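You operate a simulated robot arm through the tools that you are given. There is no shell and no other tool.

The job below is to be done with a simulated robot arm. You get a single attempt, and the scene is never put back.

JOB
Put things in order on the top of the teal bench. At the end: the orange wedge stands on top of the yellow card with a tab; the gold brass spacer from the top of the teal bench is in the small grey tray; the hand brush stands where the orange wedge stood; the silver zinc bracket stands on top of the wide white filter; whatever was shut is shut again. Leave all else as you found it, and nothing knocked over.

Only the result counts: the job must be done as asked and must still hold three seconds after the hand-in. Knocking over, shifting, dropping, spilling or breaking anything else fails it.

ROBOT AND FRAMES
A 6-joint arm with a two-finger gripper, fixed in place. Base frame: the origin is at the foot of the arm, x ahead of it, y to its left, z up; the work surface is at about z = 0. Readings come in mm, rad, newtons and seconds.
With the tool pointing down near the work surface it reaches from about 180 to 480 mm from the base axis. Its first joint turns from -1.152 to 1.152 rad. Payload 1.76 kg.
The tool frame sits at the grasp point between the pads (the TCP): z along the fingers, y along the line on which they close. The tips reach 29 mm beyond it. Largest opening 82 mm; the body of the gripper starts 58 mm behind the TCP.
Orientation is that of the tool frame in the base frame, as a unit quaternion [w, x, y, z]. With the fingers straight down and closing along the base's y, the tool's x points along the base's -x, its y along +y and its z along -z.

CONTROLS
- The arm moves only by the tool drive_tool. Its argument "commands" is a list of rows, each a list of 7 numbers: the shift along the base's x, y, z in mm, then the turn, a rotation vector about the base's x, y, z in degrees, then the closure, from 0 (fully open) to 1 (shut). In form: [[tx, ty, tz, ax, ay, az, grip], ...]. A call has 1 to 20 rows; each row shifts and turns the commanded pose from where the row before left it. Rows are played at 5 a second. More than 50 mm and 0.15 rad between two rows, or a gripper value outside its range, and nothing of the call is played. A pose out of reach is approached as far as the arm can. The call stops where the force on the tool passes 40 N (or 10 N more than at its start, if that is more) or the arm is blocked; 0.2 s more then pass. The fingers move at their own pace and stop on an object; they squeeze with about 34 N. The grip force told is the motor's: it shows also when the fingers shut on nothing. Time passes only in rows, and 0.2 s behind the last, so rows that do not move let the fingers close. It gives the time, the measured TCP pose, the force on the tool (base axes), the opening and the grip force at its end, in the units of the frame above (readings bear some noise), with the torque about the TCP (base axes, N m) and any sound that the robot's microphone picked up.
- Cameras (640 x 400 px; columns grow to the right, rows downward): "scene" is fixed at [73.8, 353.7, 418.7]; the picture's right is [-0.55, -0.84, 0.00], its down [-0.52, 0.34, -0.78] and it looks along [0.65, -0.43, -0.62] (base axes); focal length 244 px, centre (320, 200). "wrist" rides on the gripper at [79, 4, -90] in the tool frame; the picture's right is [-0.05, 1.00, 0.00], its down [-0.71, -0.04, -0.71] and it looks along [-0.71, -0.04, 0.71] (tool axes); focal length 256 px, centre (320, 200). There is no depth. A picture from a camera that has moved, and an enlarged one, comes with that camera's place and axes in the base frame and with its lens.
- camera(camera): a new picture of that camera. No time passes.
- enlarge(camera, box): a new picture of the part [left, top, right, bottom] of that camera's present view, enlarged. No time passes.
- close_job(): hands the job in; it is judged then, once.

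Nothing tells you positions but the pictures and the camera data. Unless the task says otherwise, let go and move clear before handing in.

The tools are called by a JSON object that holds its "method" and its "body". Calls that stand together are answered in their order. drive_tool: Moves the arm, as the interface text tells. Its arguments: {"type":"object","properties":{"commands":{"type":"array"}},"required":["commands"]} The other tools are called the same way: camera (camera) takes a picture; enlarge (camera, box) takes an enlarged picture of a part of a camera's view; close_job () hands the job in.

At the start:

```text
time_s: 0.0
position: [287.4, 74.5, 266.7]
tcp_rot: [0.0, 0.0, 1.0, 0.0]
wrist_force: [0.7, 0.4, -0.1]
ft_torque: [-0.01, -0.04, 0.06]
grip_width: 82.1
grasp_force: 0.0
```

scene: 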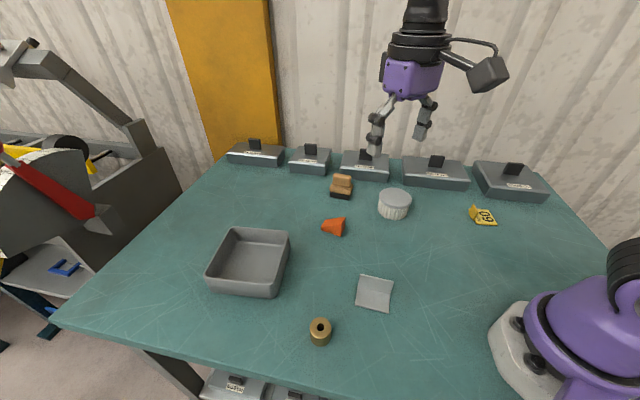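
wrist: 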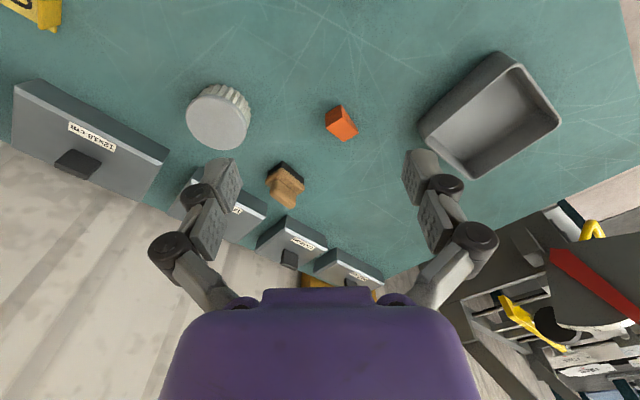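

I see a teal bench with a grey tray, brass spacer, orange wedge, hand brush, white filter, yellow tabbed card and a row of closed grey boxes with labels; the zinc bracket isn't visible yet. I'll enlarge the views to read labels and locate things.

{"method": "enlarge", "body": {"camera": "scene", "box": [220, 130, 400, 240]}}

{"method": "enlarge", "body": {"camera": "scene", "box": [380, 130, 560, 240]}}

{"method": "enlarge", "body": {"camera": "scene", "box": [190, 210, 410, 350]}}

{"method": "enlarge", "body": {"camera": "wrist", "box": [0, 60, 200, 200]}}

{"method": "enlarge", "body": {"camera": "wrist", "box": [200, 150, 400, 290]}}

{"method": "enlarge", "body": {"camera": "scene", "box": [0, 100, 200, 400]}}

{"method": "enlarge", "body": {"camera": "scene", "box": [180, 340, 340, 400]}}

```text
3.56 times, centred on (310, 185) of scene
camera zoom: at [73.8, 353.7, 418.7], right [-0.55, -0.84, 0.0], down [-0.52, 0.34, -0.78], along [0.65, -0.43, -0.62], focal length 867 px, centre (356, 253)
```

zoom: 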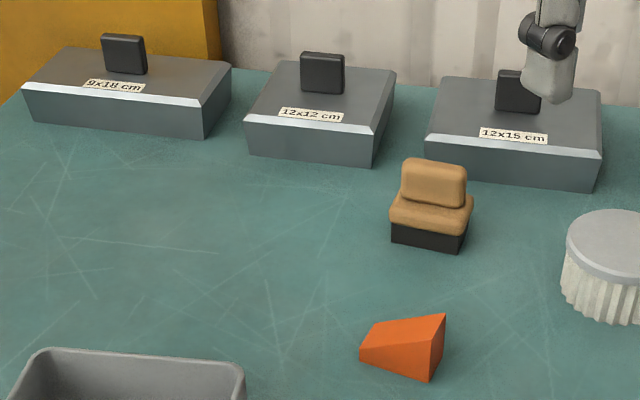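

```text
3.56 times, centred on (470, 185) of scene
camera zoom: at [73.8, 353.7, 418.7], right [-0.55, -0.84, 0.0], down [-0.52, 0.34, -0.78], along [0.65, -0.43, -0.62], focal length 867 px, centre (-213, 253)
```

zoom: 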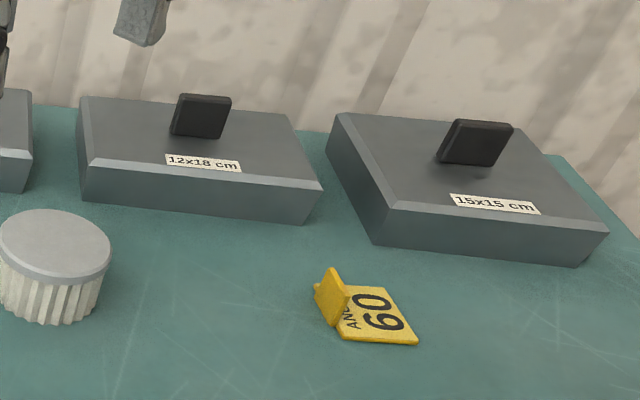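

```text
2.86 times, centred on (300, 280) of scene
camera zoom: at [73.8, 353.7, 418.7], right [-0.55, -0.84, 0.0], down [-0.52, 0.34, -0.78], along [0.65, -0.43, -0.62], focal length 697 px, centre (377, -29)
```

zoom: 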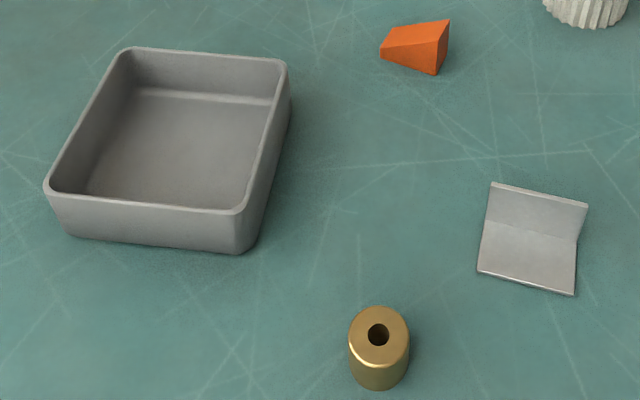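

```text
2.86 times, centred on (100, 130) of wrist
camera zoom: at [206.9, 79.6, 357.2], right [0.05, 1.0, 0.0], down [0.71, -0.04, 0.71], along [0.71, -0.04, -0.71], focal length 731 px, centre (949, 400)
```

zoom: 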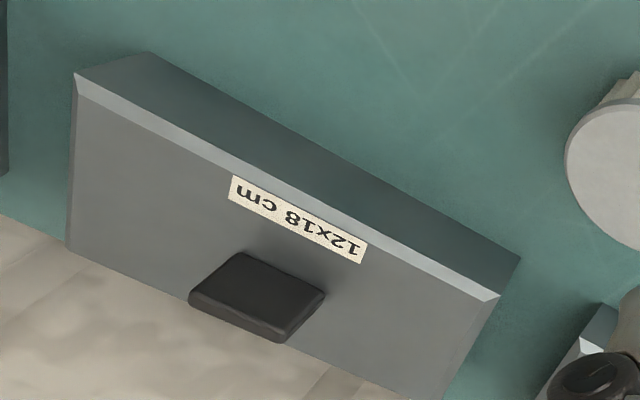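

```text
2.86 times, centred on (300, 220) of wrist
camera zoom: at [206.9, 79.6, 357.2], right [0.05, 1.0, 0.0], down [0.71, -0.04, 0.71], along [0.71, -0.04, -0.71], focal length 731 px, centre (377, 143)
```

zoom: 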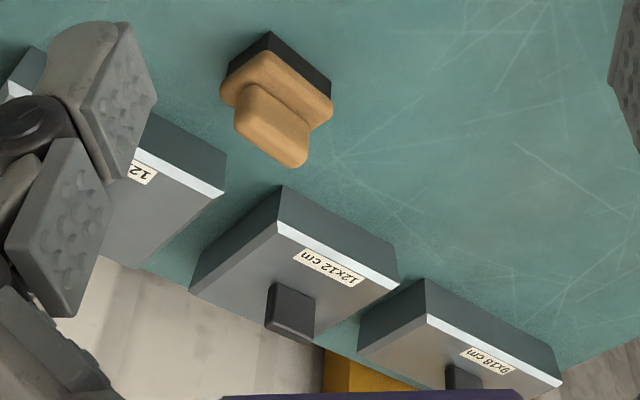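

```text
1.33 times, centred on (100, 250) of scene
camera zoom: at [73.8, 353.7, 418.7], right [-0.55, -0.84, 0.0], down [-0.52, 0.34, -0.78], along [0.65, -0.43, -0.62], focal length 325 px, centre (613, 133)
```

zoom: 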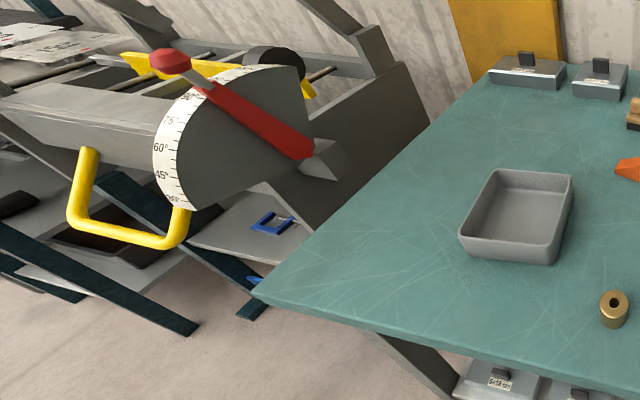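

```text
4.00 times, centred on (260, 370) of scene
camera zoom: at [73.8, 353.7, 418.7], right [-0.55, -0.84, 0.0], down [-0.52, 0.34, -0.78], along [0.65, -0.43, -0.62], focal length 975 px, centre (560, -480)
```

zoom: 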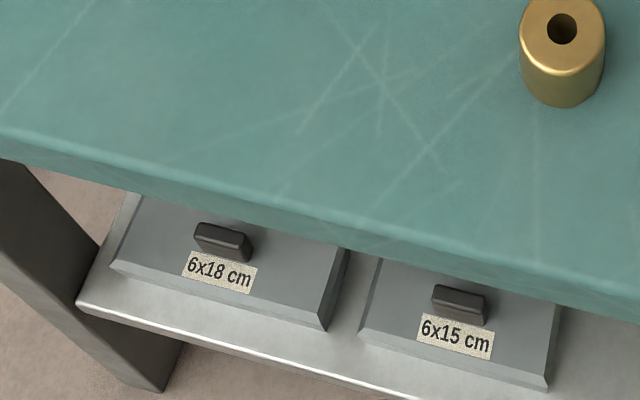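

All named items are on the bench top, including the L-shaped silver bracket near (214,146). I take the wedge at about (397,103), the brush at (500,3), the filter at (375,-76), the card at (226,-234), the spacer at (216,259) and the tray around (408,299). Next I'll move the wrist camera closer to the wedge.

{"method": "drive_tool", "body": {"commands": [[-10, 12, -40, 0, 0, 0, 0], [-10, 12, -40, 0, 0, 0, 0], [-11, 12, -40, 0, 0, 0, 0], [0, 0, -17, 0, 0, 0, 0], [0, 0, 0, 0, 0, 0, 0]]}}

{"method": "camera", "body": {"camera": "wrist"}}

{"method": "camera", "body": {"camera": "scene"}}

```text
time_s: 1.2
position: [256.3, 112.3, 130.0]
tcp_rot: [0.0, 0.0, 1.0, -0.001]
wrist_force: [-1.1, -0.6, 0.0]
ft_torque: [-0.03, 0.03, 0.04]
grip_width: 82.0
grasp_force: 0.1
```

```text
taken
camera wrist: at [176.3, 116.1, 219.2], right [0.05, 1.0, 0.0], down [0.71, -0.04, 0.71], along [0.71, -0.04, -0.71], focal length 256 px, centre (320, 200)
```

wrist: 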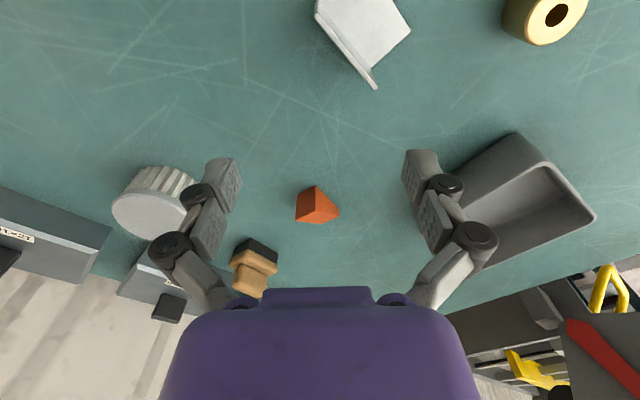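

```text
taken
```

scene: 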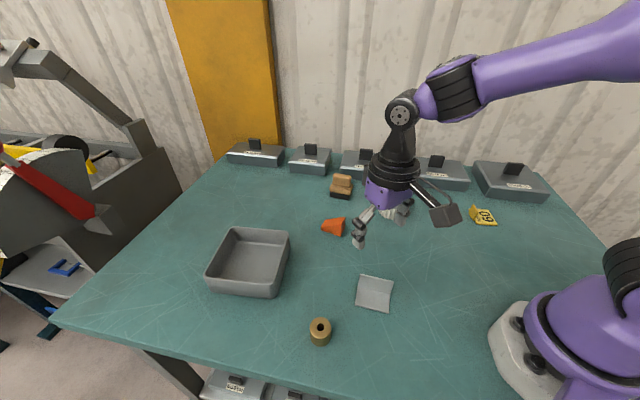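

{"method": "enlarge", "body": {"camera": "wrist", "box": [270, 165, 370, 245]}}

{"method": "enlarge", "body": {"camera": "scene", "box": [300, 200, 370, 250]}}

{"method": "enlarge", "body": {"camera": "wrist", "box": [200, 220, 300, 310]}}

{"method": "enlarge", "body": {"camera": "wrist", "box": [300, 0, 420, 100]}}

{"method": "enlarge", "body": {"camera": "wrist", "box": [100, 140, 240, 260]}}

{"method": "enlarge", "body": {"camera": "wrist", "box": [400, 110, 620, 280]}}

```text
5.00 times, centred on (320, 205) of wrist
camera zoom: at [176.3, 116.1, 219.2], right [0.05, 1.0, 0.0], down [0.71, -0.04, 0.71], along [0.71, -0.04, -0.71], focal length 1280 px, centre (320, 175)
```

zoom: 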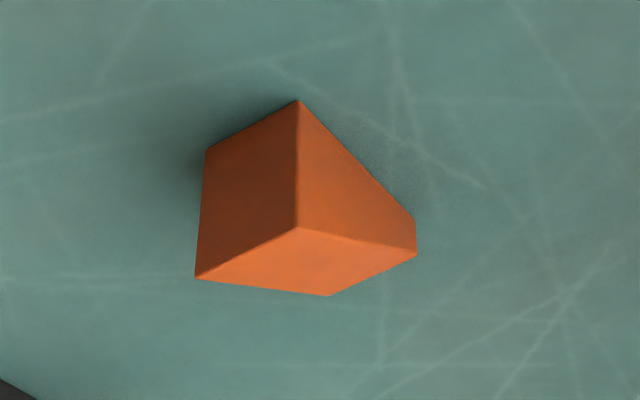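

```text
8.00 times, centred on (335, 225) of scene
camera zoom: at [73.8, 353.8, 418.7], right [-0.55, -0.84, 0.0], down [-0.52, 0.34, -0.78], along [0.65, -0.43, -0.62], focal length 1951 px, centre (200, 0)
```

zoom: 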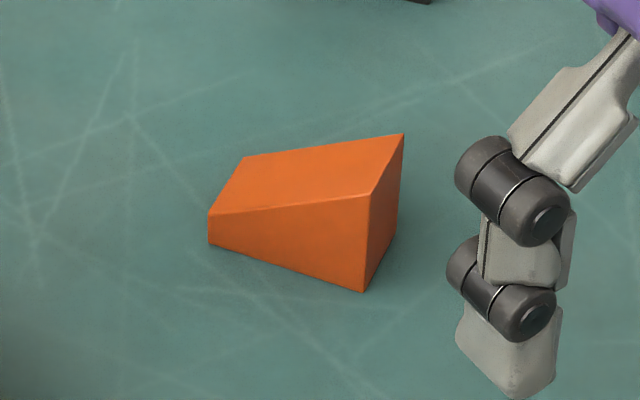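

```text
4.44 times, centred on (250, 265) of wrist
camera zoom: at [176.3, 116.1, 219.2], right [0.05, 1.0, 0.0], down [0.71, -0.04, 0.71], along [0.71, -0.04, -0.71], focal length 1138 px, centre (631, -89)
```

zoom: 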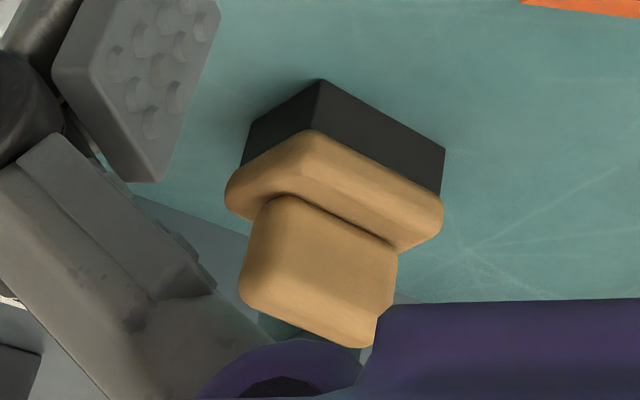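

```text
4.00 times, centred on (360, 50) of wrist
camera zoom: at [176.3, 116.1, 219.2], right [0.05, 1.0, 0.0], down [0.71, -0.04, 0.71], along [0.71, -0.04, -0.71], focal length 1024 px, centre (160, 800)
```

zoom: 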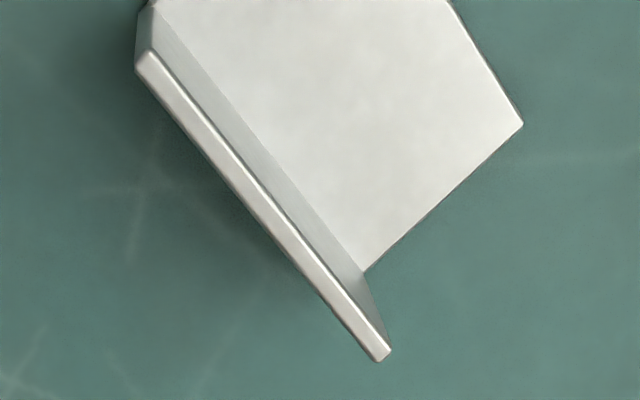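

```text
3.33 times, centred on (170, 200) of wrist
camera zoom: at [176.3, 116.1, 219.2], right [0.05, 1.0, 0.0], down [0.71, -0.04, 0.71], along [0.71, -0.04, -0.71], focal length 853 px, centre (820, 200)
```

zoom: 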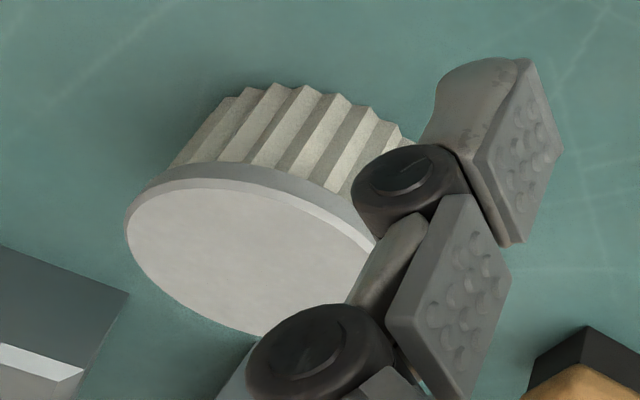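

```text
2.35 times, centred on (510, 195) of wrist
camera zoom: at [176.3, 116.1, 219.2], right [0.05, 1.0, 0.0], down [0.71, -0.04, 0.71], along [0.71, -0.04, -0.71], focal length 602 px, centre (-127, 212)
```

zoom: 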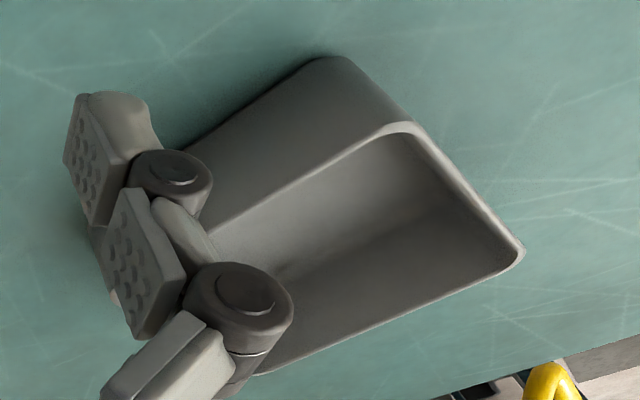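

The wedge's base centre works out at about (399,103), 50x28 mm, rising from 10 to 39 mm, with its long axis at about 33°. Before picking anything up I'll swing over to look at the card and the filter.

{"method": "drive_tool", "body": {"commands": [[-13.7, -39.7, 3, 0, 0, -6.57, 0], [-13.7, -39.7, 3, 0, 0, -6.57, 0], [-13.7, -39.7, 3, 0, 0, -6.57, 0], [-13.7, -39.7, 3, 0, 0, -6.57, 0], [-13.7, -39.7, 3, 0, 0, -6.57, 0], [-13.7, -39.7, 3, 0, 0, -6.57, 0], [-13.7, -39.7, 3, 0, 0, -6.57, 0], [0, 0, 0, 0, 0, 0, 0]]}}

{"method": "camera", "body": {"camera": "wrist"}}

{"method": "camera", "body": {"camera": "scene"}}

```text
time_s: 3.0
position: [160.4, -166.3, 152.6]
tcp_rot: [0.0, 0.392, 0.92, 0.0]
wrist_force: [-0.3, 0.0, 0.1]
ft_torque: [0.01, -0.01, 0.0]
grip_width: 82.1
grasp_force: 0.0
```

```text
taken
camera wrist: at [107.7, -106.7, 242.3], right [0.76, 0.65, 0.0], down [0.46, -0.53, 0.71], along [0.46, -0.53, -0.71], focal length 256 px, centre (320, 200)
```

wrist: 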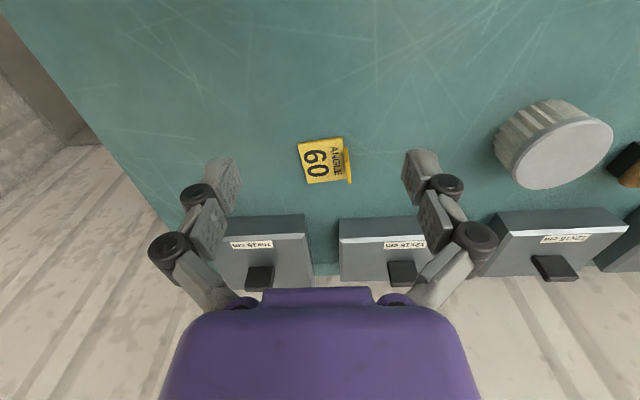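

```text
taken
```

scene: 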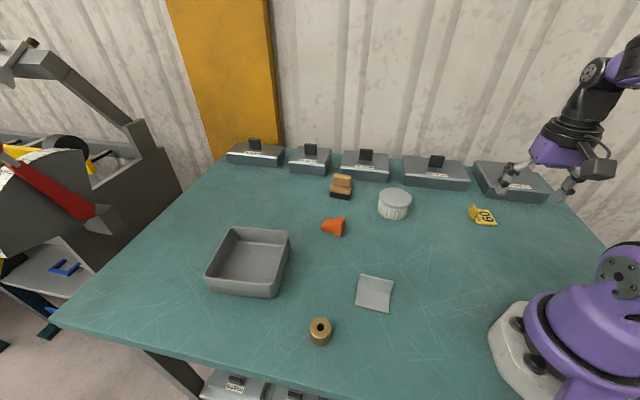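

{"method": "enlarge", "body": {"camera": "wrist", "box": [280, 120, 380, 200]}}

{"method": "enlarge", "body": {"camera": "scene", "box": [450, 190, 520, 240]}}

{"method": "enlarge", "body": {"camera": "wrist", "box": [480, 80, 640, 200]}}

{"method": "enlarge", "body": {"camera": "scene", "box": [370, 180, 430, 230]}}

{"method": "enlarge", "body": {"camera": "scene", "box": [320, 165, 380, 210]}}

{"method": "enlarge", "body": {"camera": "scene", "box": [345, 260, 415, 320]}}

```text
5.00 times, centred on (330, 160) of wrist
camera zoom: at [107.7, -106.7, 242.3], right [0.76, 0.65, 0.0], down [0.46, -0.53, 0.71], along [0.46, -0.53, -0.71], focal length 1280 px, centre (270, 400)
```

zoom: 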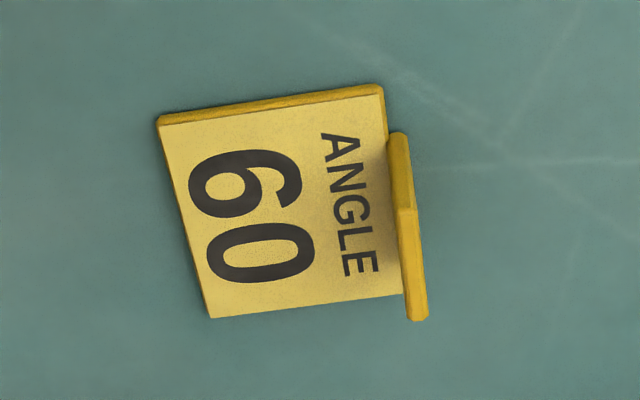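

```text
8.00 times, centred on (485, 215) of scene
camera zoom: at [73.8, 353.7, 418.7], right [-0.55, -0.84, 0.0], down [-0.52, 0.34, -0.78], along [0.65, -0.43, -0.62], focal length 1951 px, centre (-1000, 80)
```

zoom: 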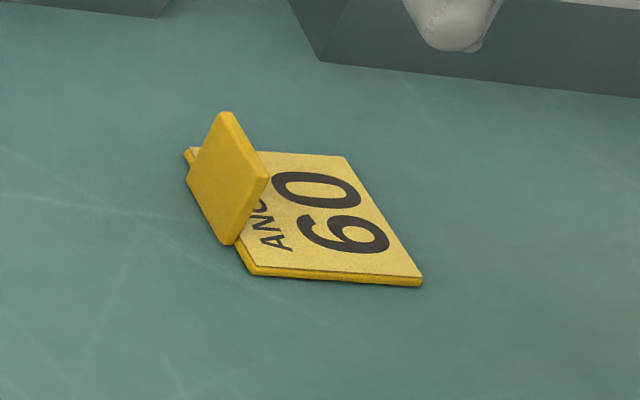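

```text
3.33 times, centred on (560, 140) of wrist
camera zoom: at [107.7, -106.7, 242.3], right [0.76, 0.65, 0.0], down [0.46, -0.53, 0.71], along [0.46, -0.53, -0.71], focal length 853 px, centre (-480, 400)
```

zoom: 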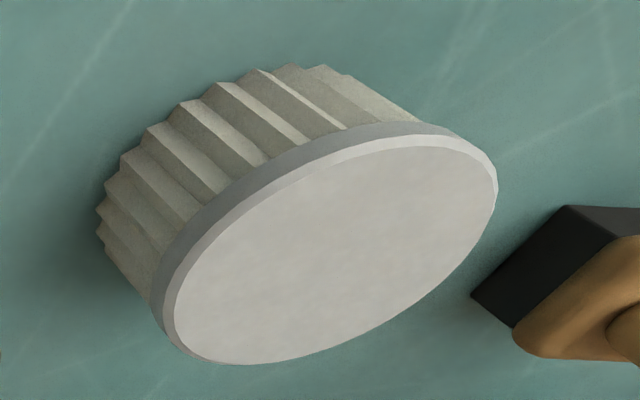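

```text
8.00 times, centred on (400, 205) of scene
camera zoom: at [73.8, 353.7, 418.7], right [-0.55, -0.84, 0.0], down [-0.52, 0.34, -0.78], along [0.65, -0.43, -0.62], focal length 1951 px, centre (-320, 160)
```

zoom: 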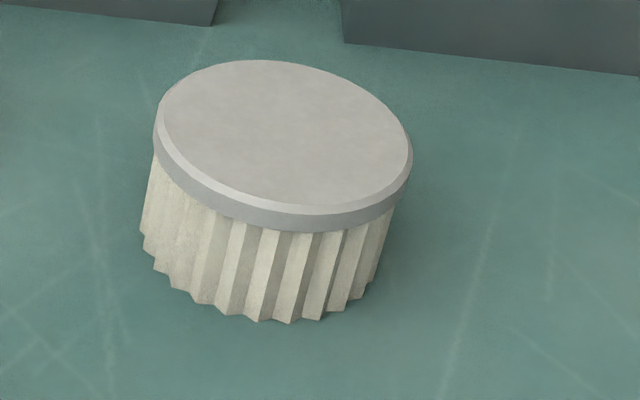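

```text
8.89 times, centred on (350, 188) of scene
camera zoom: at [73.8, 353.7, 418.7], right [-0.55, -0.84, 0.0], down [-0.52, 0.34, -0.78], along [0.65, -0.43, -0.62], focal length 2168 px, centre (53, 311)
```

zoom: 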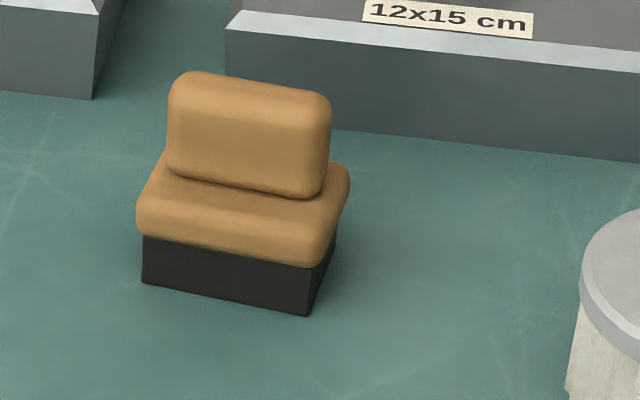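

```text
6.67 times, centred on (380, 290) of scene
camera zoom: at [73.8, 353.7, 418.7], right [-0.55, -0.84, 0.0], down [-0.52, 0.34, -0.78], along [0.65, -0.43, -0.62], focal length 1626 px, centre (-80, -400)
```

zoom: 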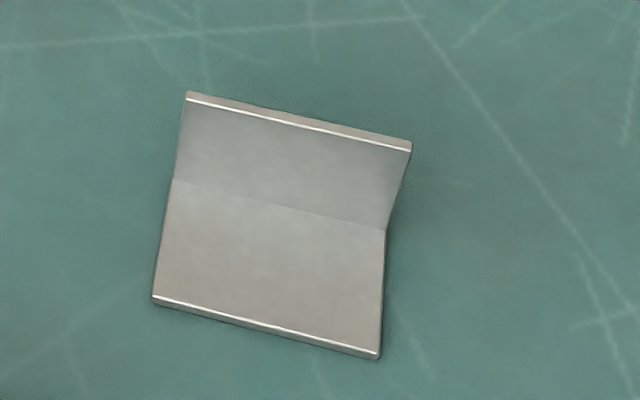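

The card is flat, about 49x58 mm, centred near (228,-238), with a vertical tab along its base-side-left edge. The wedge will fit on it lengthwise, parallel to the tab. I'm now moving above the wedge with the jaws across its 28 mm width.

{"method": "drive_tool", "body": {"commands": [[23.5, 26.8, -4, 0, 0, 7.95, 0], [23.5, 26.8, -4, 0, 0, 7.95, 0], [23.5, 26.8, -4, 0, 0, 7.95, 0], [23.5, 26.8, -4, 0, 0, 7.95, 0], [23.5, 26.8, -4, 0, 0, 7.95, 0], [23.5, 26.8, -4, 0, 0, 7.95, 0], [23.5, 26.8, -4, 0, 0, 7.95, 0], [23.5, 26.8, -4, 0, 0, 7.95, 0], [23.5, 26.8, -4, 0, 0, 7.95, 0], [23.5, 26.8, -4, 0, 0, 7.95, 0], [0, 0, -30, 0, 0, 0, 0], [0, 0, 0, 0, 0, 0, 0], [0, 0, 0, 0, 0, 0, 0]]}}

{"method": "camera", "body": {"camera": "wrist"}}

{"method": "camera", "body": {"camera": "scene"}}

```text
time_s: 5.8
position: [395.0, 102.5, 82.0]
tcp_rot: [0.0, -0.287, 0.958, 0.0]
wrist_force: [-0.3, 0.5, 0.0]
ft_torque: [0.01, -0.02, 0.02]
grip_width: 82.0
grasp_force: 0.1
```

```text
taken
camera wrist: at [325.7, 61.3, 173.1], right [-0.51, 0.86, 0.0], down [0.61, 0.36, 0.71], along [0.61, 0.36, -0.71], focal length 256 px, centre (320, 200)
```

wrist: 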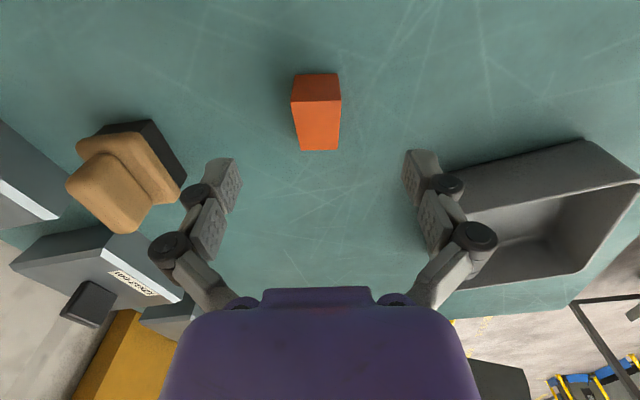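

```text
taken
```

scene: 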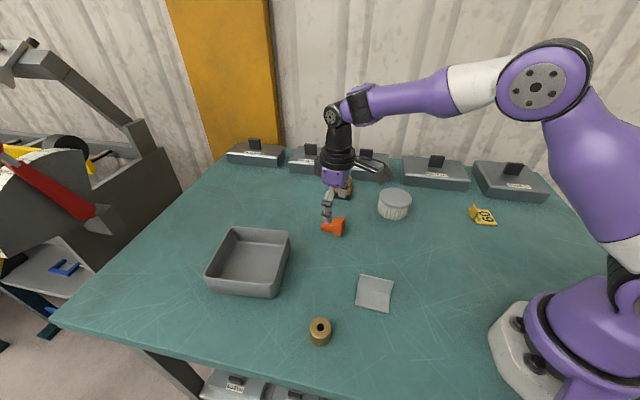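

The wedge sits squarely between the open fingers. I'll zoom in to refine its position and yaw before descending.

{"method": "enlarge", "body": {"camera": "wrist", "box": [260, 50, 380, 170]}}

{"method": "enlarge", "body": {"camera": "scene", "box": [290, 150, 390, 250]}}

{"method": "enlarge", "body": {"camera": "wrist", "box": [50, 100, 210, 250]}}

```text
3.33 times, centred on (320, 110) of wrist
camera zoom: at [325.7, 61.3, 173.1], right [-0.51, 0.86, 0.0], down [0.61, 0.36, 0.71], along [0.61, 0.36, -0.71], focal length 853 px, centre (320, 500)
```

zoom: 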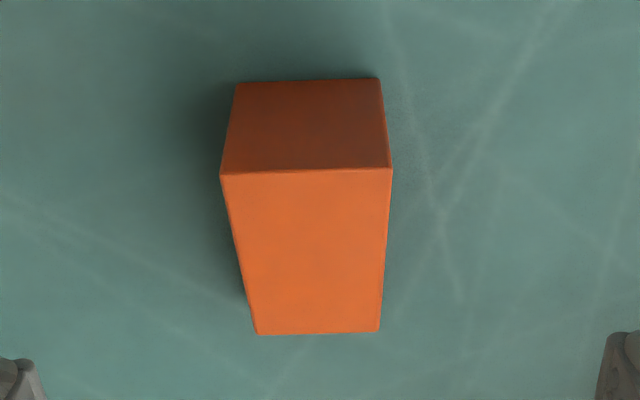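

```text
4.00 times, centred on (340, 200) of scene
camera zoom: at [73.8, 353.8, 418.7], right [-0.55, -0.84, 0.0], down [-0.52, 0.34, -0.78], along [0.65, -0.43, -0.62], focal length 975 px, centre (240, 200)
```

zoom: 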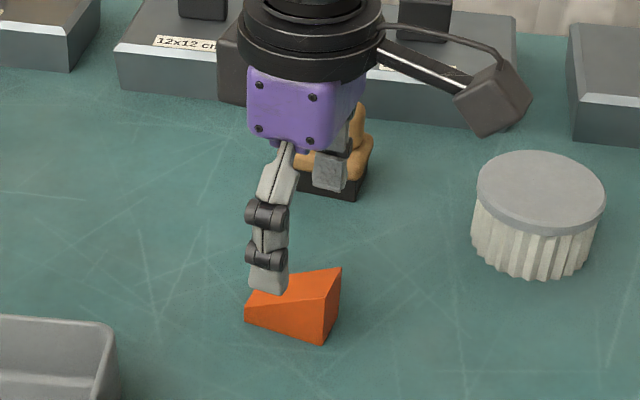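

```text
2.67 times, centred on (130, 175) of wrist
camera zoom: at [325.7, 61.3, 173.1], right [-0.51, 0.86, 0.0], down [0.61, 0.36, 0.71], along [0.61, 0.36, -0.71], focal length 683 px, centre (827, 267)
```

zoom: 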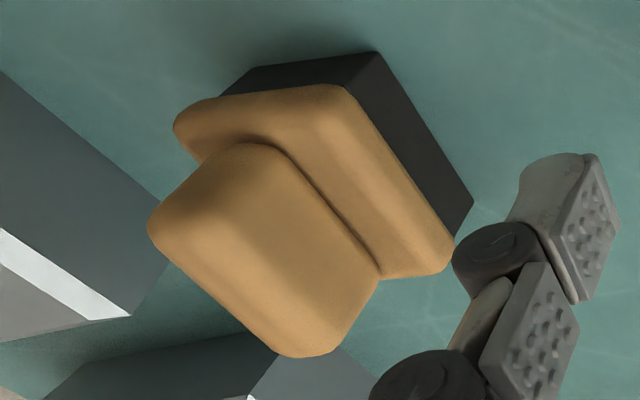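

The wedge's tall edge is 20 mm behind the TCP and centred to about 1 mm, with the yaw off by roughly 1.4°. I'll correct that, go down and close on it.

{"method": "drive_tool", "body": {"commands": [[0.6, -0.9, -24, 0, 0, -1.4, 0], [0, 0, -23, 0, 0, 0, 0], [0, 0, 0, 0, 0, 0, 0]]}}

{"method": "camera", "body": {"camera": "wrist"}}

{"method": "enlarge", "body": {"camera": "scene", "box": [290, 150, 390, 250]}}

```text
time_s: 6.6
position: [395.7, 100.1, 35.6]
tcp_rot: [0.0, -0.276, 0.961, 0.001]
wrist_force: [0.6, -0.4, 0.3]
ft_torque: [0.02, -0.01, -0.04]
grip_width: 81.9
grasp_force: 0.0
```

```text
taken
camera wrist: at [325.1, 62.3, 125.4], right [-0.49, 0.87, 0.0], down [0.62, 0.34, 0.71], along [0.62, 0.34, -0.71], focal length 256 px, centre (320, 200)
```

wrist: 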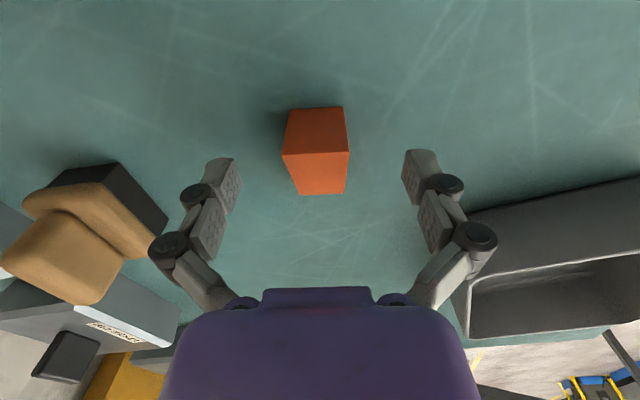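

```text
4.00 times, centred on (340, 200) of scene
camera zoom: at [73.8, 353.7, 418.7], right [-0.55, -0.84, 0.0], down [-0.52, 0.34, -0.78], along [0.65, -0.43, -0.62], focal length 975 px, centre (240, 200)
```

zoom: 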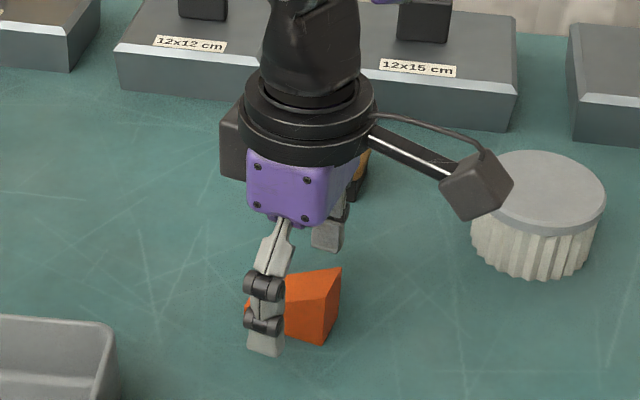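

The fingers straddle the wedge near the table. I'll close on it.

{"method": "drive_tool", "body": {"commands": [[0, 0, 0, 0, 0, 0, 0.4], [0, 0, 0, 0, 0, 0, 0.6], [0, 0, 0, 0, 0, 0, 0.8], [0, 0, 0, 0, 0, 0, 0.8]]}}

{"method": "camera", "body": {"camera": "wrist"}}

```text
time_s: 7.6
position: [395.3, 101.3, 35.8]
tcp_rot: [0.0, -0.277, 0.961, -0.001]
wrist_force: [-1.1, 0.1, 4.3]
ft_torque: [-0.02, 0.02, 0.0]
grip_width: 27.2
grasp_force: 34.0
```

```text
taken
camera wrist: at [325.2, 62.3, 125.9], right [-0.49, 0.87, 0.0], down [0.62, 0.34, 0.71], along [0.62, 0.34, -0.71], focal length 256 px, centre (320, 200)
```

wrist: 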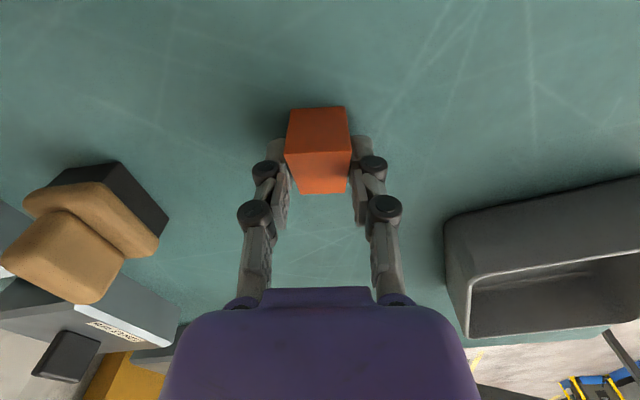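

The wedge is held at 27 mm width. I'll lift it and carry it above the card, turning so its long axis runs parallel to the tab.

{"method": "drive_tool", "body": {"commands": [[0, 0, 20, 0, 0, 0, 0.8], [0, 0, 25, 0, 0, 0, 0.8], [0, 0, 25, 0, 0, 0, 0.8], [-17.5, -34.1, 0, 0, 0, -7.15, 0.8], [-17.5, -34.1, 0, 0, 0, -7.15, 0.8], [-17.5, -34.1, 0, 0, 0, -7.15, 0.8], [-17.5, -34.1, 0, 0, 0, -7.15, 0.8], [-17.5, -34.1, 0, 0, 0, -7.15, 0.8], [-17.5, -34.1, 0, 0, 0, -7.15, 0.8], [-17.5, -34.1, 0, 0, 0, -7.15, 0.8], [-17.5, -34.1, 0, 0, 0, -7.15, 0.8], [-17.5, -34.1, 0, 0, 0, -7.15, 0.8], [-17.8, -34, 0, 0, 0, -7.15, 0.8], [0, 0, 0, 0, 0, 0, 0.8], [0, 0, 0, 0, 0, 0, 0.8]]}}

{"method": "camera", "body": {"camera": "wrist"}}

{"method": "enlarge", "body": {"camera": "scene", "box": [420, 130, 550, 240]}}

```text
time_s: 10.8
position: [221.7, -239.7, 106.0]
tcp_rot: [0.0, 0.337, 0.942, 0.001]
wrist_force: [0.3, -0.2, -2.5]
ft_torque: [0.02, 0.01, -0.02]
grip_width: 27.2
grasp_force: 34.2
```

```text
taken
camera wrist: at [161.5, -185.8, 193.8], right [0.68, 0.74, 0.0], down [0.52, -0.48, 0.71], along [0.52, -0.48, -0.71], focal length 256 px, centre (320, 200)
```

wrist: 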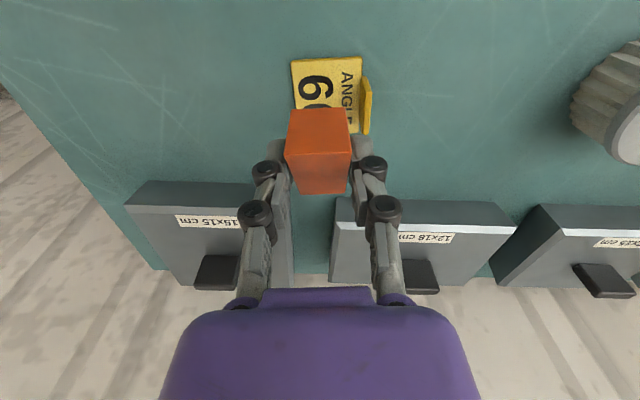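

```text
3.64 times, centred on (485, 185) of scene
camera zoom: at [73.8, 353.7, 418.7], right [-0.55, -0.84, 0.0], down [-0.52, 0.34, -0.78], along [0.65, -0.43, -0.62], focal length 887 px, centre (-280, 254)
```

zoom: 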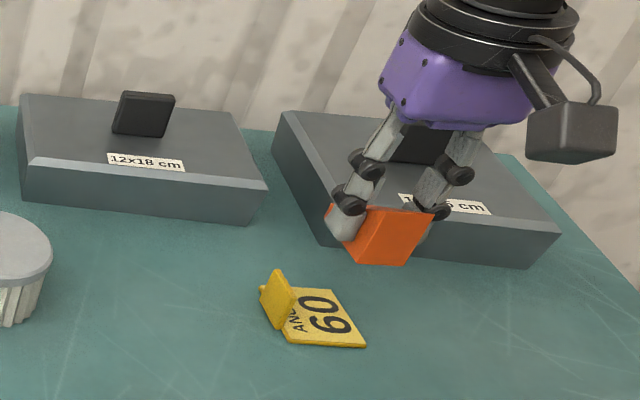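

The wedge hangs above the card. I'll zoom to check its alignment against the card and tab before lowering.

{"method": "enlarge", "body": {"camera": "wrist", "box": [260, 40, 400, 200]}}

```text
2.50 times, centred on (330, 120) of wrist
camera zoom: at [161.5, -185.8, 193.8], right [0.68, 0.74, 0.0], down [0.52, -0.48, 0.71], along [0.52, -0.48, -0.71], focal length 640 px, centre (295, 400)
```

zoom: 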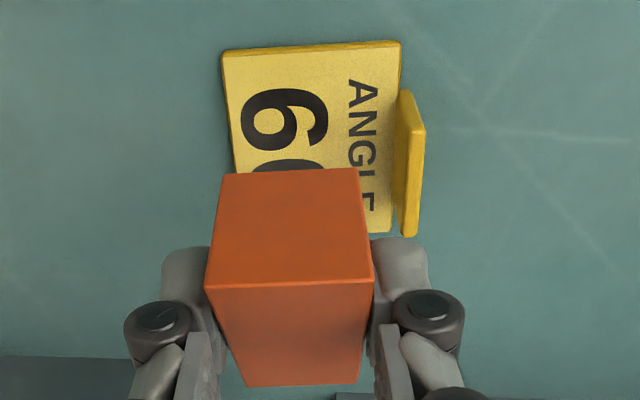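

Alignment with the card is good: yaw error is near 0, the card spans -19 to +30 mm across and the tab is at about +30. I'll nudge 1.5 mm away from the tab and lower to just above the card.

{"method": "drive_tool", "body": {"commands": [[-0.95, -1.16, -20, 0, 0, 0, 0.8], [0, 0, -20, 0, 0, 0, 0.8], [0, 0, -15, 0, 0, 0, 0.8], [0, 0, -8, 0, 0, 0, 0.8], [0, 0, 0, 0, 0, 0, 0.8]]}}

{"method": "enlarge", "body": {"camera": "scene", "box": [440, 170, 520, 240]}}

{"method": "enlarge", "body": {"camera": "wrist", "box": [240, 70, 400, 210]}}

```text
time_s: 12.0
position: [218.9, -240.9, 40.5]
tcp_rot: [0.0, 0.337, 0.941, 0.0]
wrist_force: [0.4, 0.3, -2.0]
ft_torque: [-0.03, 0.02, -0.02]
grip_width: 27.6
grasp_force: 33.7
```

```text
5.71 times, centred on (480, 205) of scene
camera zoom: at [73.8, 353.7, 418.7], right [-0.55, -0.84, 0.0], down [-0.52, 0.34, -0.78], along [0.65, -0.43, -0.62], focal length 1394 px, centre (-594, 171)
```

zoom: 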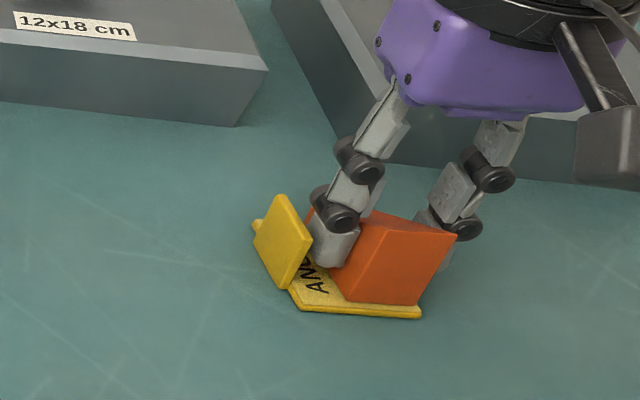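

```text
2.86 times, centred on (320, 140) of wrist
camera zoom: at [159.7, -187.6, 130.8], right [0.68, 0.74, 0.0], down [0.52, -0.48, 0.71], along [0.52, -0.48, -0.71], focal length 731 px, centre (320, 371)
```

zoom: 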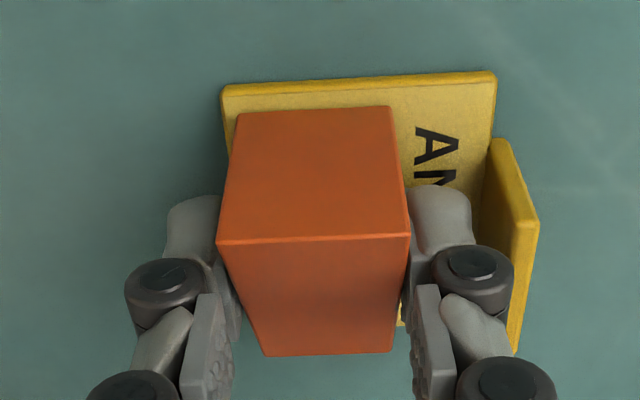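

The wedge is just above the card with clear space to the tab. I'm lowering slowly until I feel contact.

{"method": "drive_tool", "body": {"commands": [[0, 0, -1, 0, 0, 0, 0.8], [0, 0, 0, 0, 0, 0, 0.8]]}}

{"method": "drive_tool", "body": {"commands": [[0, 0, -1, 0, 0, 0, 0.8], [0, 0, 0, 0, 0, 0, 0.8]]}}

{"method": "drive_tool", "body": {"commands": [[0, 0, -0.7, 0, 0, 0, 0.8], [0, 0, 0, 0, 0, 0, 0.8]]}}

```text
time_s: 12.6
position: [220.4, -240.3, 40.9]
tcp_rot: [0.0, 0.338, 0.941, 0.0]
wrist_force: [0.2, -0.2, -1.9]
ft_torque: [-0.02, -0.07, 0.0]
grip_width: 27.3
grasp_force: 34.3
```

```text
time_s: 13.2
position: [220.4, -240.9, 40.9]
tcp_rot: [0.0, 0.337, 0.941, 0.001]
wrist_force: [-1.2, 0.0, 0.3]
ft_torque: [0.0, -0.01, 0.01]
grip_width: 27.4
grasp_force: 34.0
```

```text
time_s: 13.8
position: [221.2, -241.3, 40.3]
tcp_rot: [0.0, 0.337, 0.942, 0.0]
wrist_force: [-0.6, 2.9, 8.2]
ft_torque: [0.09, -0.03, 0.02]
grip_width: 27.2
grasp_force: 33.5
```

Contact is felt (about 8 N upward). I'll open just a few mm on each side, then rise straight up.

{"method": "drive_tool", "body": {"commands": [[0, 0, 0, 0, 0, 0, 0.64], [0, 0, 0, 0, 0, 0, 0.58], [0, 0, 0, 0, 0, 0, 0.57], [0, 0, 0, 0, 0, 0, 0.57]]}}

{"method": "enlarge", "body": {"camera": "wrist", "box": [240, 70, 400, 210]}}

```text
time_s: 14.8
position: [219.5, -242.4, 39.5]
tcp_rot: [0.0, 0.337, 0.942, 0.0]
wrist_force: [-0.5, 0.5, 0.1]
ft_torque: [0.03, 0.0, 0.0]
grip_width: 35.0
grasp_force: 0.0
```

```text
2.86 times, centred on (320, 140) of wrist
camera zoom: at [160.4, -187.9, 129.3], right [0.68, 0.74, 0.0], down [0.52, -0.48, 0.71], along [0.52, -0.48, -0.71], focal length 731 px, centre (320, 371)
```

zoom: 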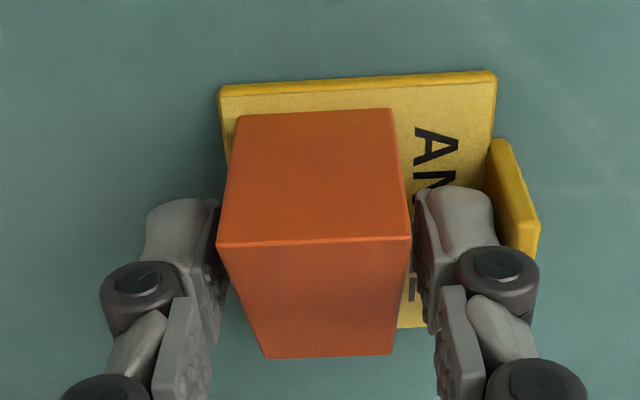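

The wedge is released and standing on the card. I'm rising straight up.

{"method": "drive_tool", "body": {"commands": [[0, 0, 10, 0, 0, 0, 0.57], [0, 0, 20, 0, 0, 0, 0.57], [0, 0, 30, 0, 0, 0, 0.57], [0, 0, 40, 0, 0, 0, 0.3], [0, 0, 0, 0, 0, 0, 0]]}}

{"method": "camera", "body": {"camera": "wrist"}}

{"method": "enlarge", "body": {"camera": "scene", "box": [440, 170, 520, 240]}}

```text
time_s: 16.0
position: [222.2, -241.6, 138.7]
tcp_rot: [0.0, 0.337, 0.941, 0.0]
wrist_force: [1.0, -0.2, 0.1]
ft_torque: [-0.03, 0.01, 0.0]
grip_width: 81.6
grasp_force: 0.1
```

```text
taken
camera wrist: at [162.7, -187.9, 227.9], right [0.68, 0.74, 0.0], down [0.52, -0.48, 0.71], along [0.52, -0.48, -0.71], focal length 256 px, centre (320, 200)
```

wrist: 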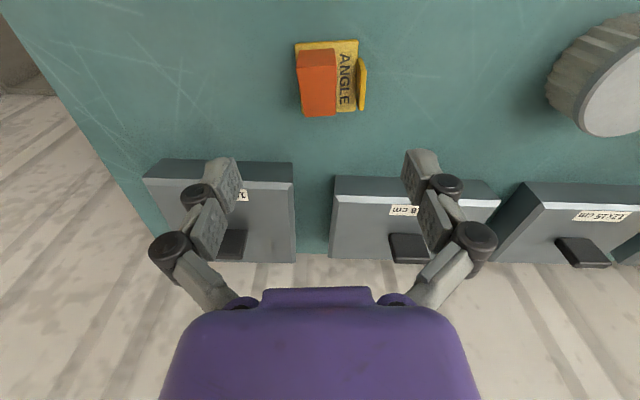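

```text
5.71 times, centred on (480, 205) of scene
camera zoom: at [73.8, 353.8, 418.7], right [-0.55, -0.84, 0.0], down [-0.52, 0.34, -0.78], along [0.65, -0.43, -0.62], focal length 1394 px, centre (-594, 171)
```

zoom: 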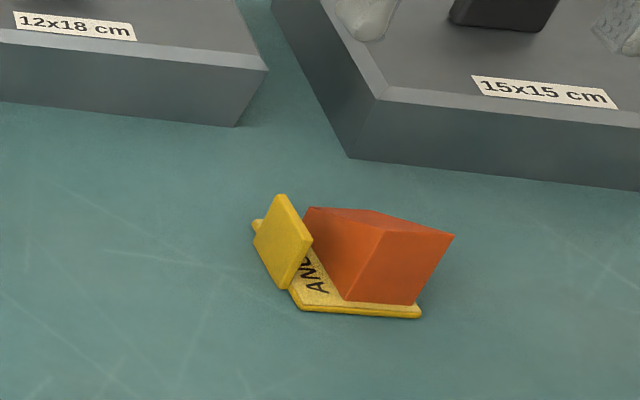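

The wedge stands on the card and the card hasn't moved. Next is the brush at about (499,4), long axis about 39°, so I'll move to a viewing pose aligned with it.

{"method": "drive_tool", "body": {"commands": [[21.4, 19.5, 2, 0, 0, 7.82, 0], [21.4, 19.5, 2, 0, 0, 7.82, 0], [21.4, 19.5, 2, 0, 0, 7.82, 0], [21.4, 19.5, 2, 0, 0, 7.82, 0], [21.4, 19.5, 2, 0, 0, 7.82, 0], [21.4, 19.5, 2, 0, 0, 7.82, 0], [21.4, 19.5, 2, 0, 0, 7.82, 0], [21.4, 19.5, 2, 0, 0, 7.82, 0], [21.4, 19.5, 2, 0, 0, 7.82, 0], [21.4, 19.5, 2, 0, 0, 7.82, 0], [0, 0, 0, 0, 0, 0, 0]]}}

{"method": "camera", "body": {"camera": "wrist"}}

{"method": "camera", "body": {"camera": "scene"}}

```text
time_s: 18.4
position: [434.3, -45.6, 159.4]
tcp_rot: [-0.001, -0.333, 0.943, 0.001]
wrist_force: [-0.3, 0.0, -1.0]
ft_torque: [0.0, -0.01, 0.0]
grip_width: 81.9
grasp_force: 0.1
```

```text
taken
camera wrist: at [369.4, -91.9, 248.3], right [-0.59, 0.81, 0.0], down [0.57, 0.41, 0.71], along [0.57, 0.41, -0.71], focal length 256 px, centre (320, 200)
```

wrist: 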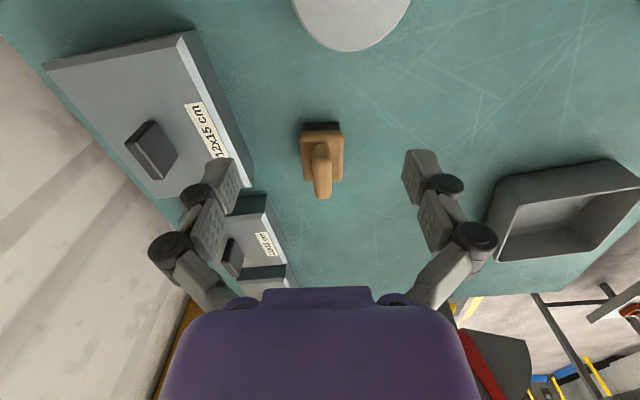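

```text
taken
```

scene: 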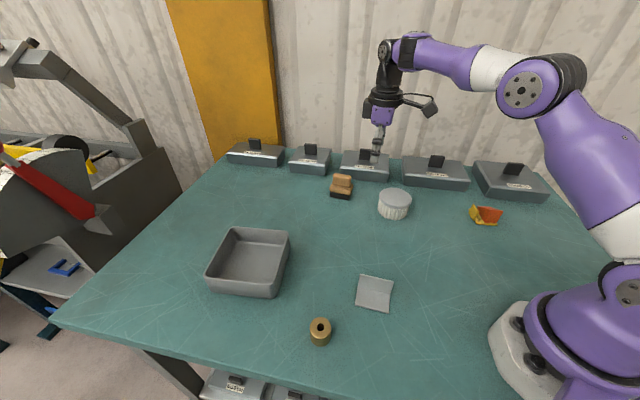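

{"method": "enlarge", "body": {"camera": "wrist", "box": [280, 105, 365, 215]}}

{"method": "enlarge", "body": {"camera": "wrist", "box": [280, 0, 420, 70]}}

{"method": "enlarge", "body": {"camera": "wrist", "box": [460, 130, 640, 280]}}

```text
3.64 times, centred on (322, 160) of wrist
camera zoom: at [369.4, -91.9, 248.3], right [-0.59, 0.81, 0.0], down [0.57, 0.41, 0.71], along [0.57, 0.41, -0.71], focal length 931 px, centre (311, 346)
```

zoom: 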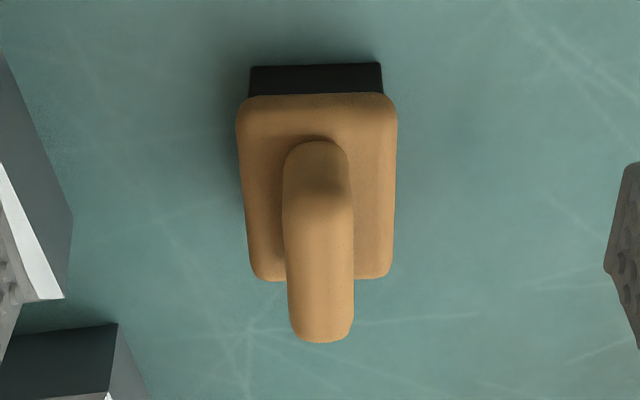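

```text
4.57 times, centred on (350, 35) of wrist
camera zoom: at [369.4, -91.9, 248.3], right [-0.59, 0.81, 0.0], down [0.57, 0.41, 0.71], along [0.57, 0.41, -0.71], focal length 1170 px, centre (183, 954)
```

zoom: 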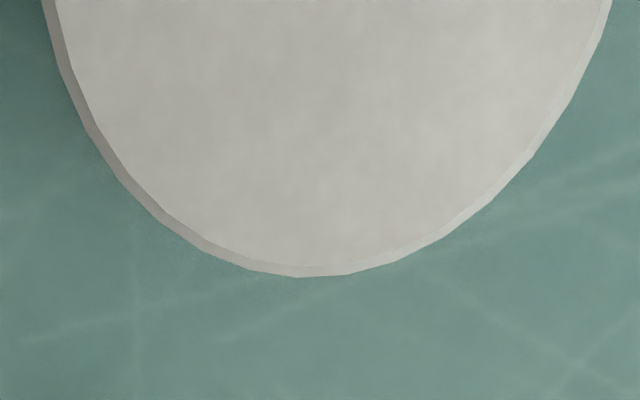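

```text
2.67 times, centred on (550, 205) of wrist
camera zoom: at [369.4, -91.9, 248.3], right [-0.59, 0.81, 0.0], down [0.57, 0.41, 0.71], along [0.57, 0.41, -0.71], focal length 683 px, centre (-293, 187)
```

zoom: 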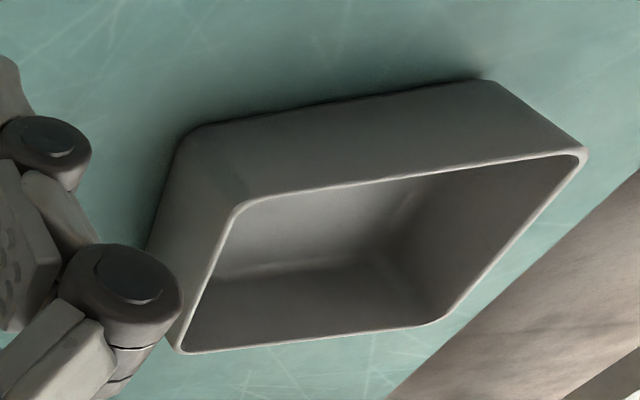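

The brush handle is a slab about 18 mm thick and 66 mm high at the top, on a block whose top is at about 37 mm. I'll move above it and see whether the arm reaches there with the tool vertical.

{"method": "drive_tool", "body": {"commands": [[31, 25, -10, 0, 0, -1, 0], [31.5, 25, -15, 0, 0, 0, 0], [0, 0, 0, 0, 0, 0, 0], [0, 0, 0, 0, 0, 0, 0]]}}

{"method": "camera", "body": {"camera": "wrist"}}

```text
time_s: 19.4
position: [465.4, -8.6, 136.2]
tcp_rot: [0.0, -0.323, 0.946, 0.0]
wrist_force: [1.0, 0.0, -0.1]
ft_torque: [0.01, -0.01, -0.01]
grip_width: 81.8
grasp_force: 0.1
out of reach, approached as far as the arm can: row 1, 2
```

```text
taken
camera wrist: at [399.0, -53.3, 225.7], right [-0.57, 0.82, 0.0], down [0.58, 0.4, 0.71], along [0.58, 0.4, -0.71], focal length 256 px, centre (320, 200)
```

wrist: 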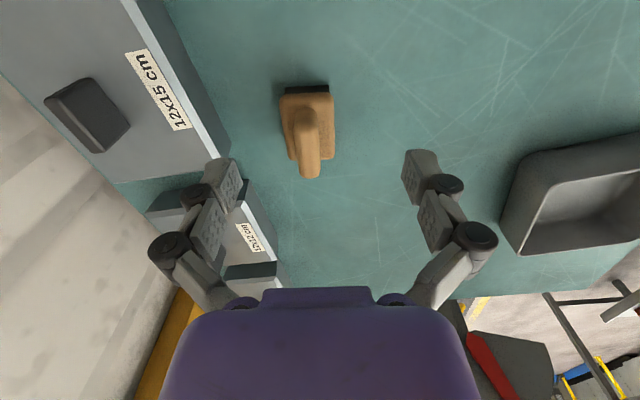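

With the tool vertical the arm stops at about 465 mm, so I need to tilt the tool outward about the closing axis, which keeps the jaws square to the handle. I'll tilt by about 22° up here and check the reach.

{"method": "drive_tool", "body": {"commands": [[0, 0, 0, 4.43, -5.8, 0, 0], [0, 0, 0, 4.43, -5.8, 0, 0], [0, 0, 0, 4.43, -5.8, 0, 0], [0, 0, 0, 0, 0, 0, 0], [0, 0, 0, 0, 0, 0, 0]]}}

{"method": "camera", "body": {"camera": "wrist"}}

{"method": "camera", "body": {"camera": "scene"}}

```text
time_s: 20.6
position: [465.2, -6.5, 137.0]
tcp_rot: [0.18, -0.318, 0.929, 0.06]
wrist_force: [0.1, -0.1, -0.1]
ft_torque: [0.01, -0.01, 0.0]
grip_width: 81.9
grasp_force: 0.1
```

```text
taken
camera wrist: at [376.7, -69.7, 190.4], right [-0.57, 0.82, 0.02], down [0.33, 0.21, 0.92], along [0.75, 0.53, -0.39], focal length 256 px, centre (320, 200)
```

wrist: 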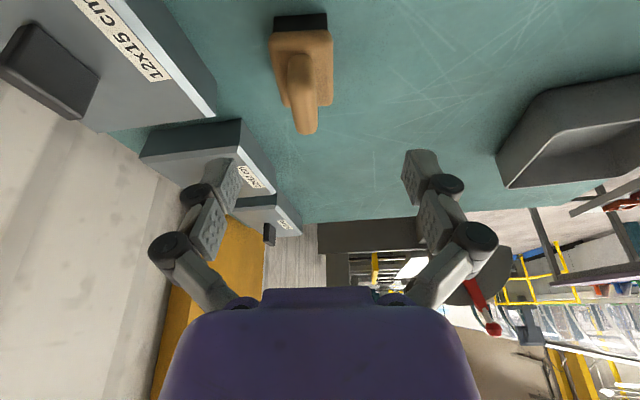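

```text
taken
```

scene: 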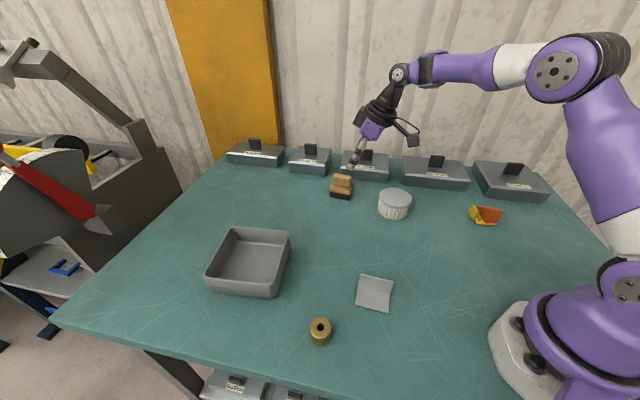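

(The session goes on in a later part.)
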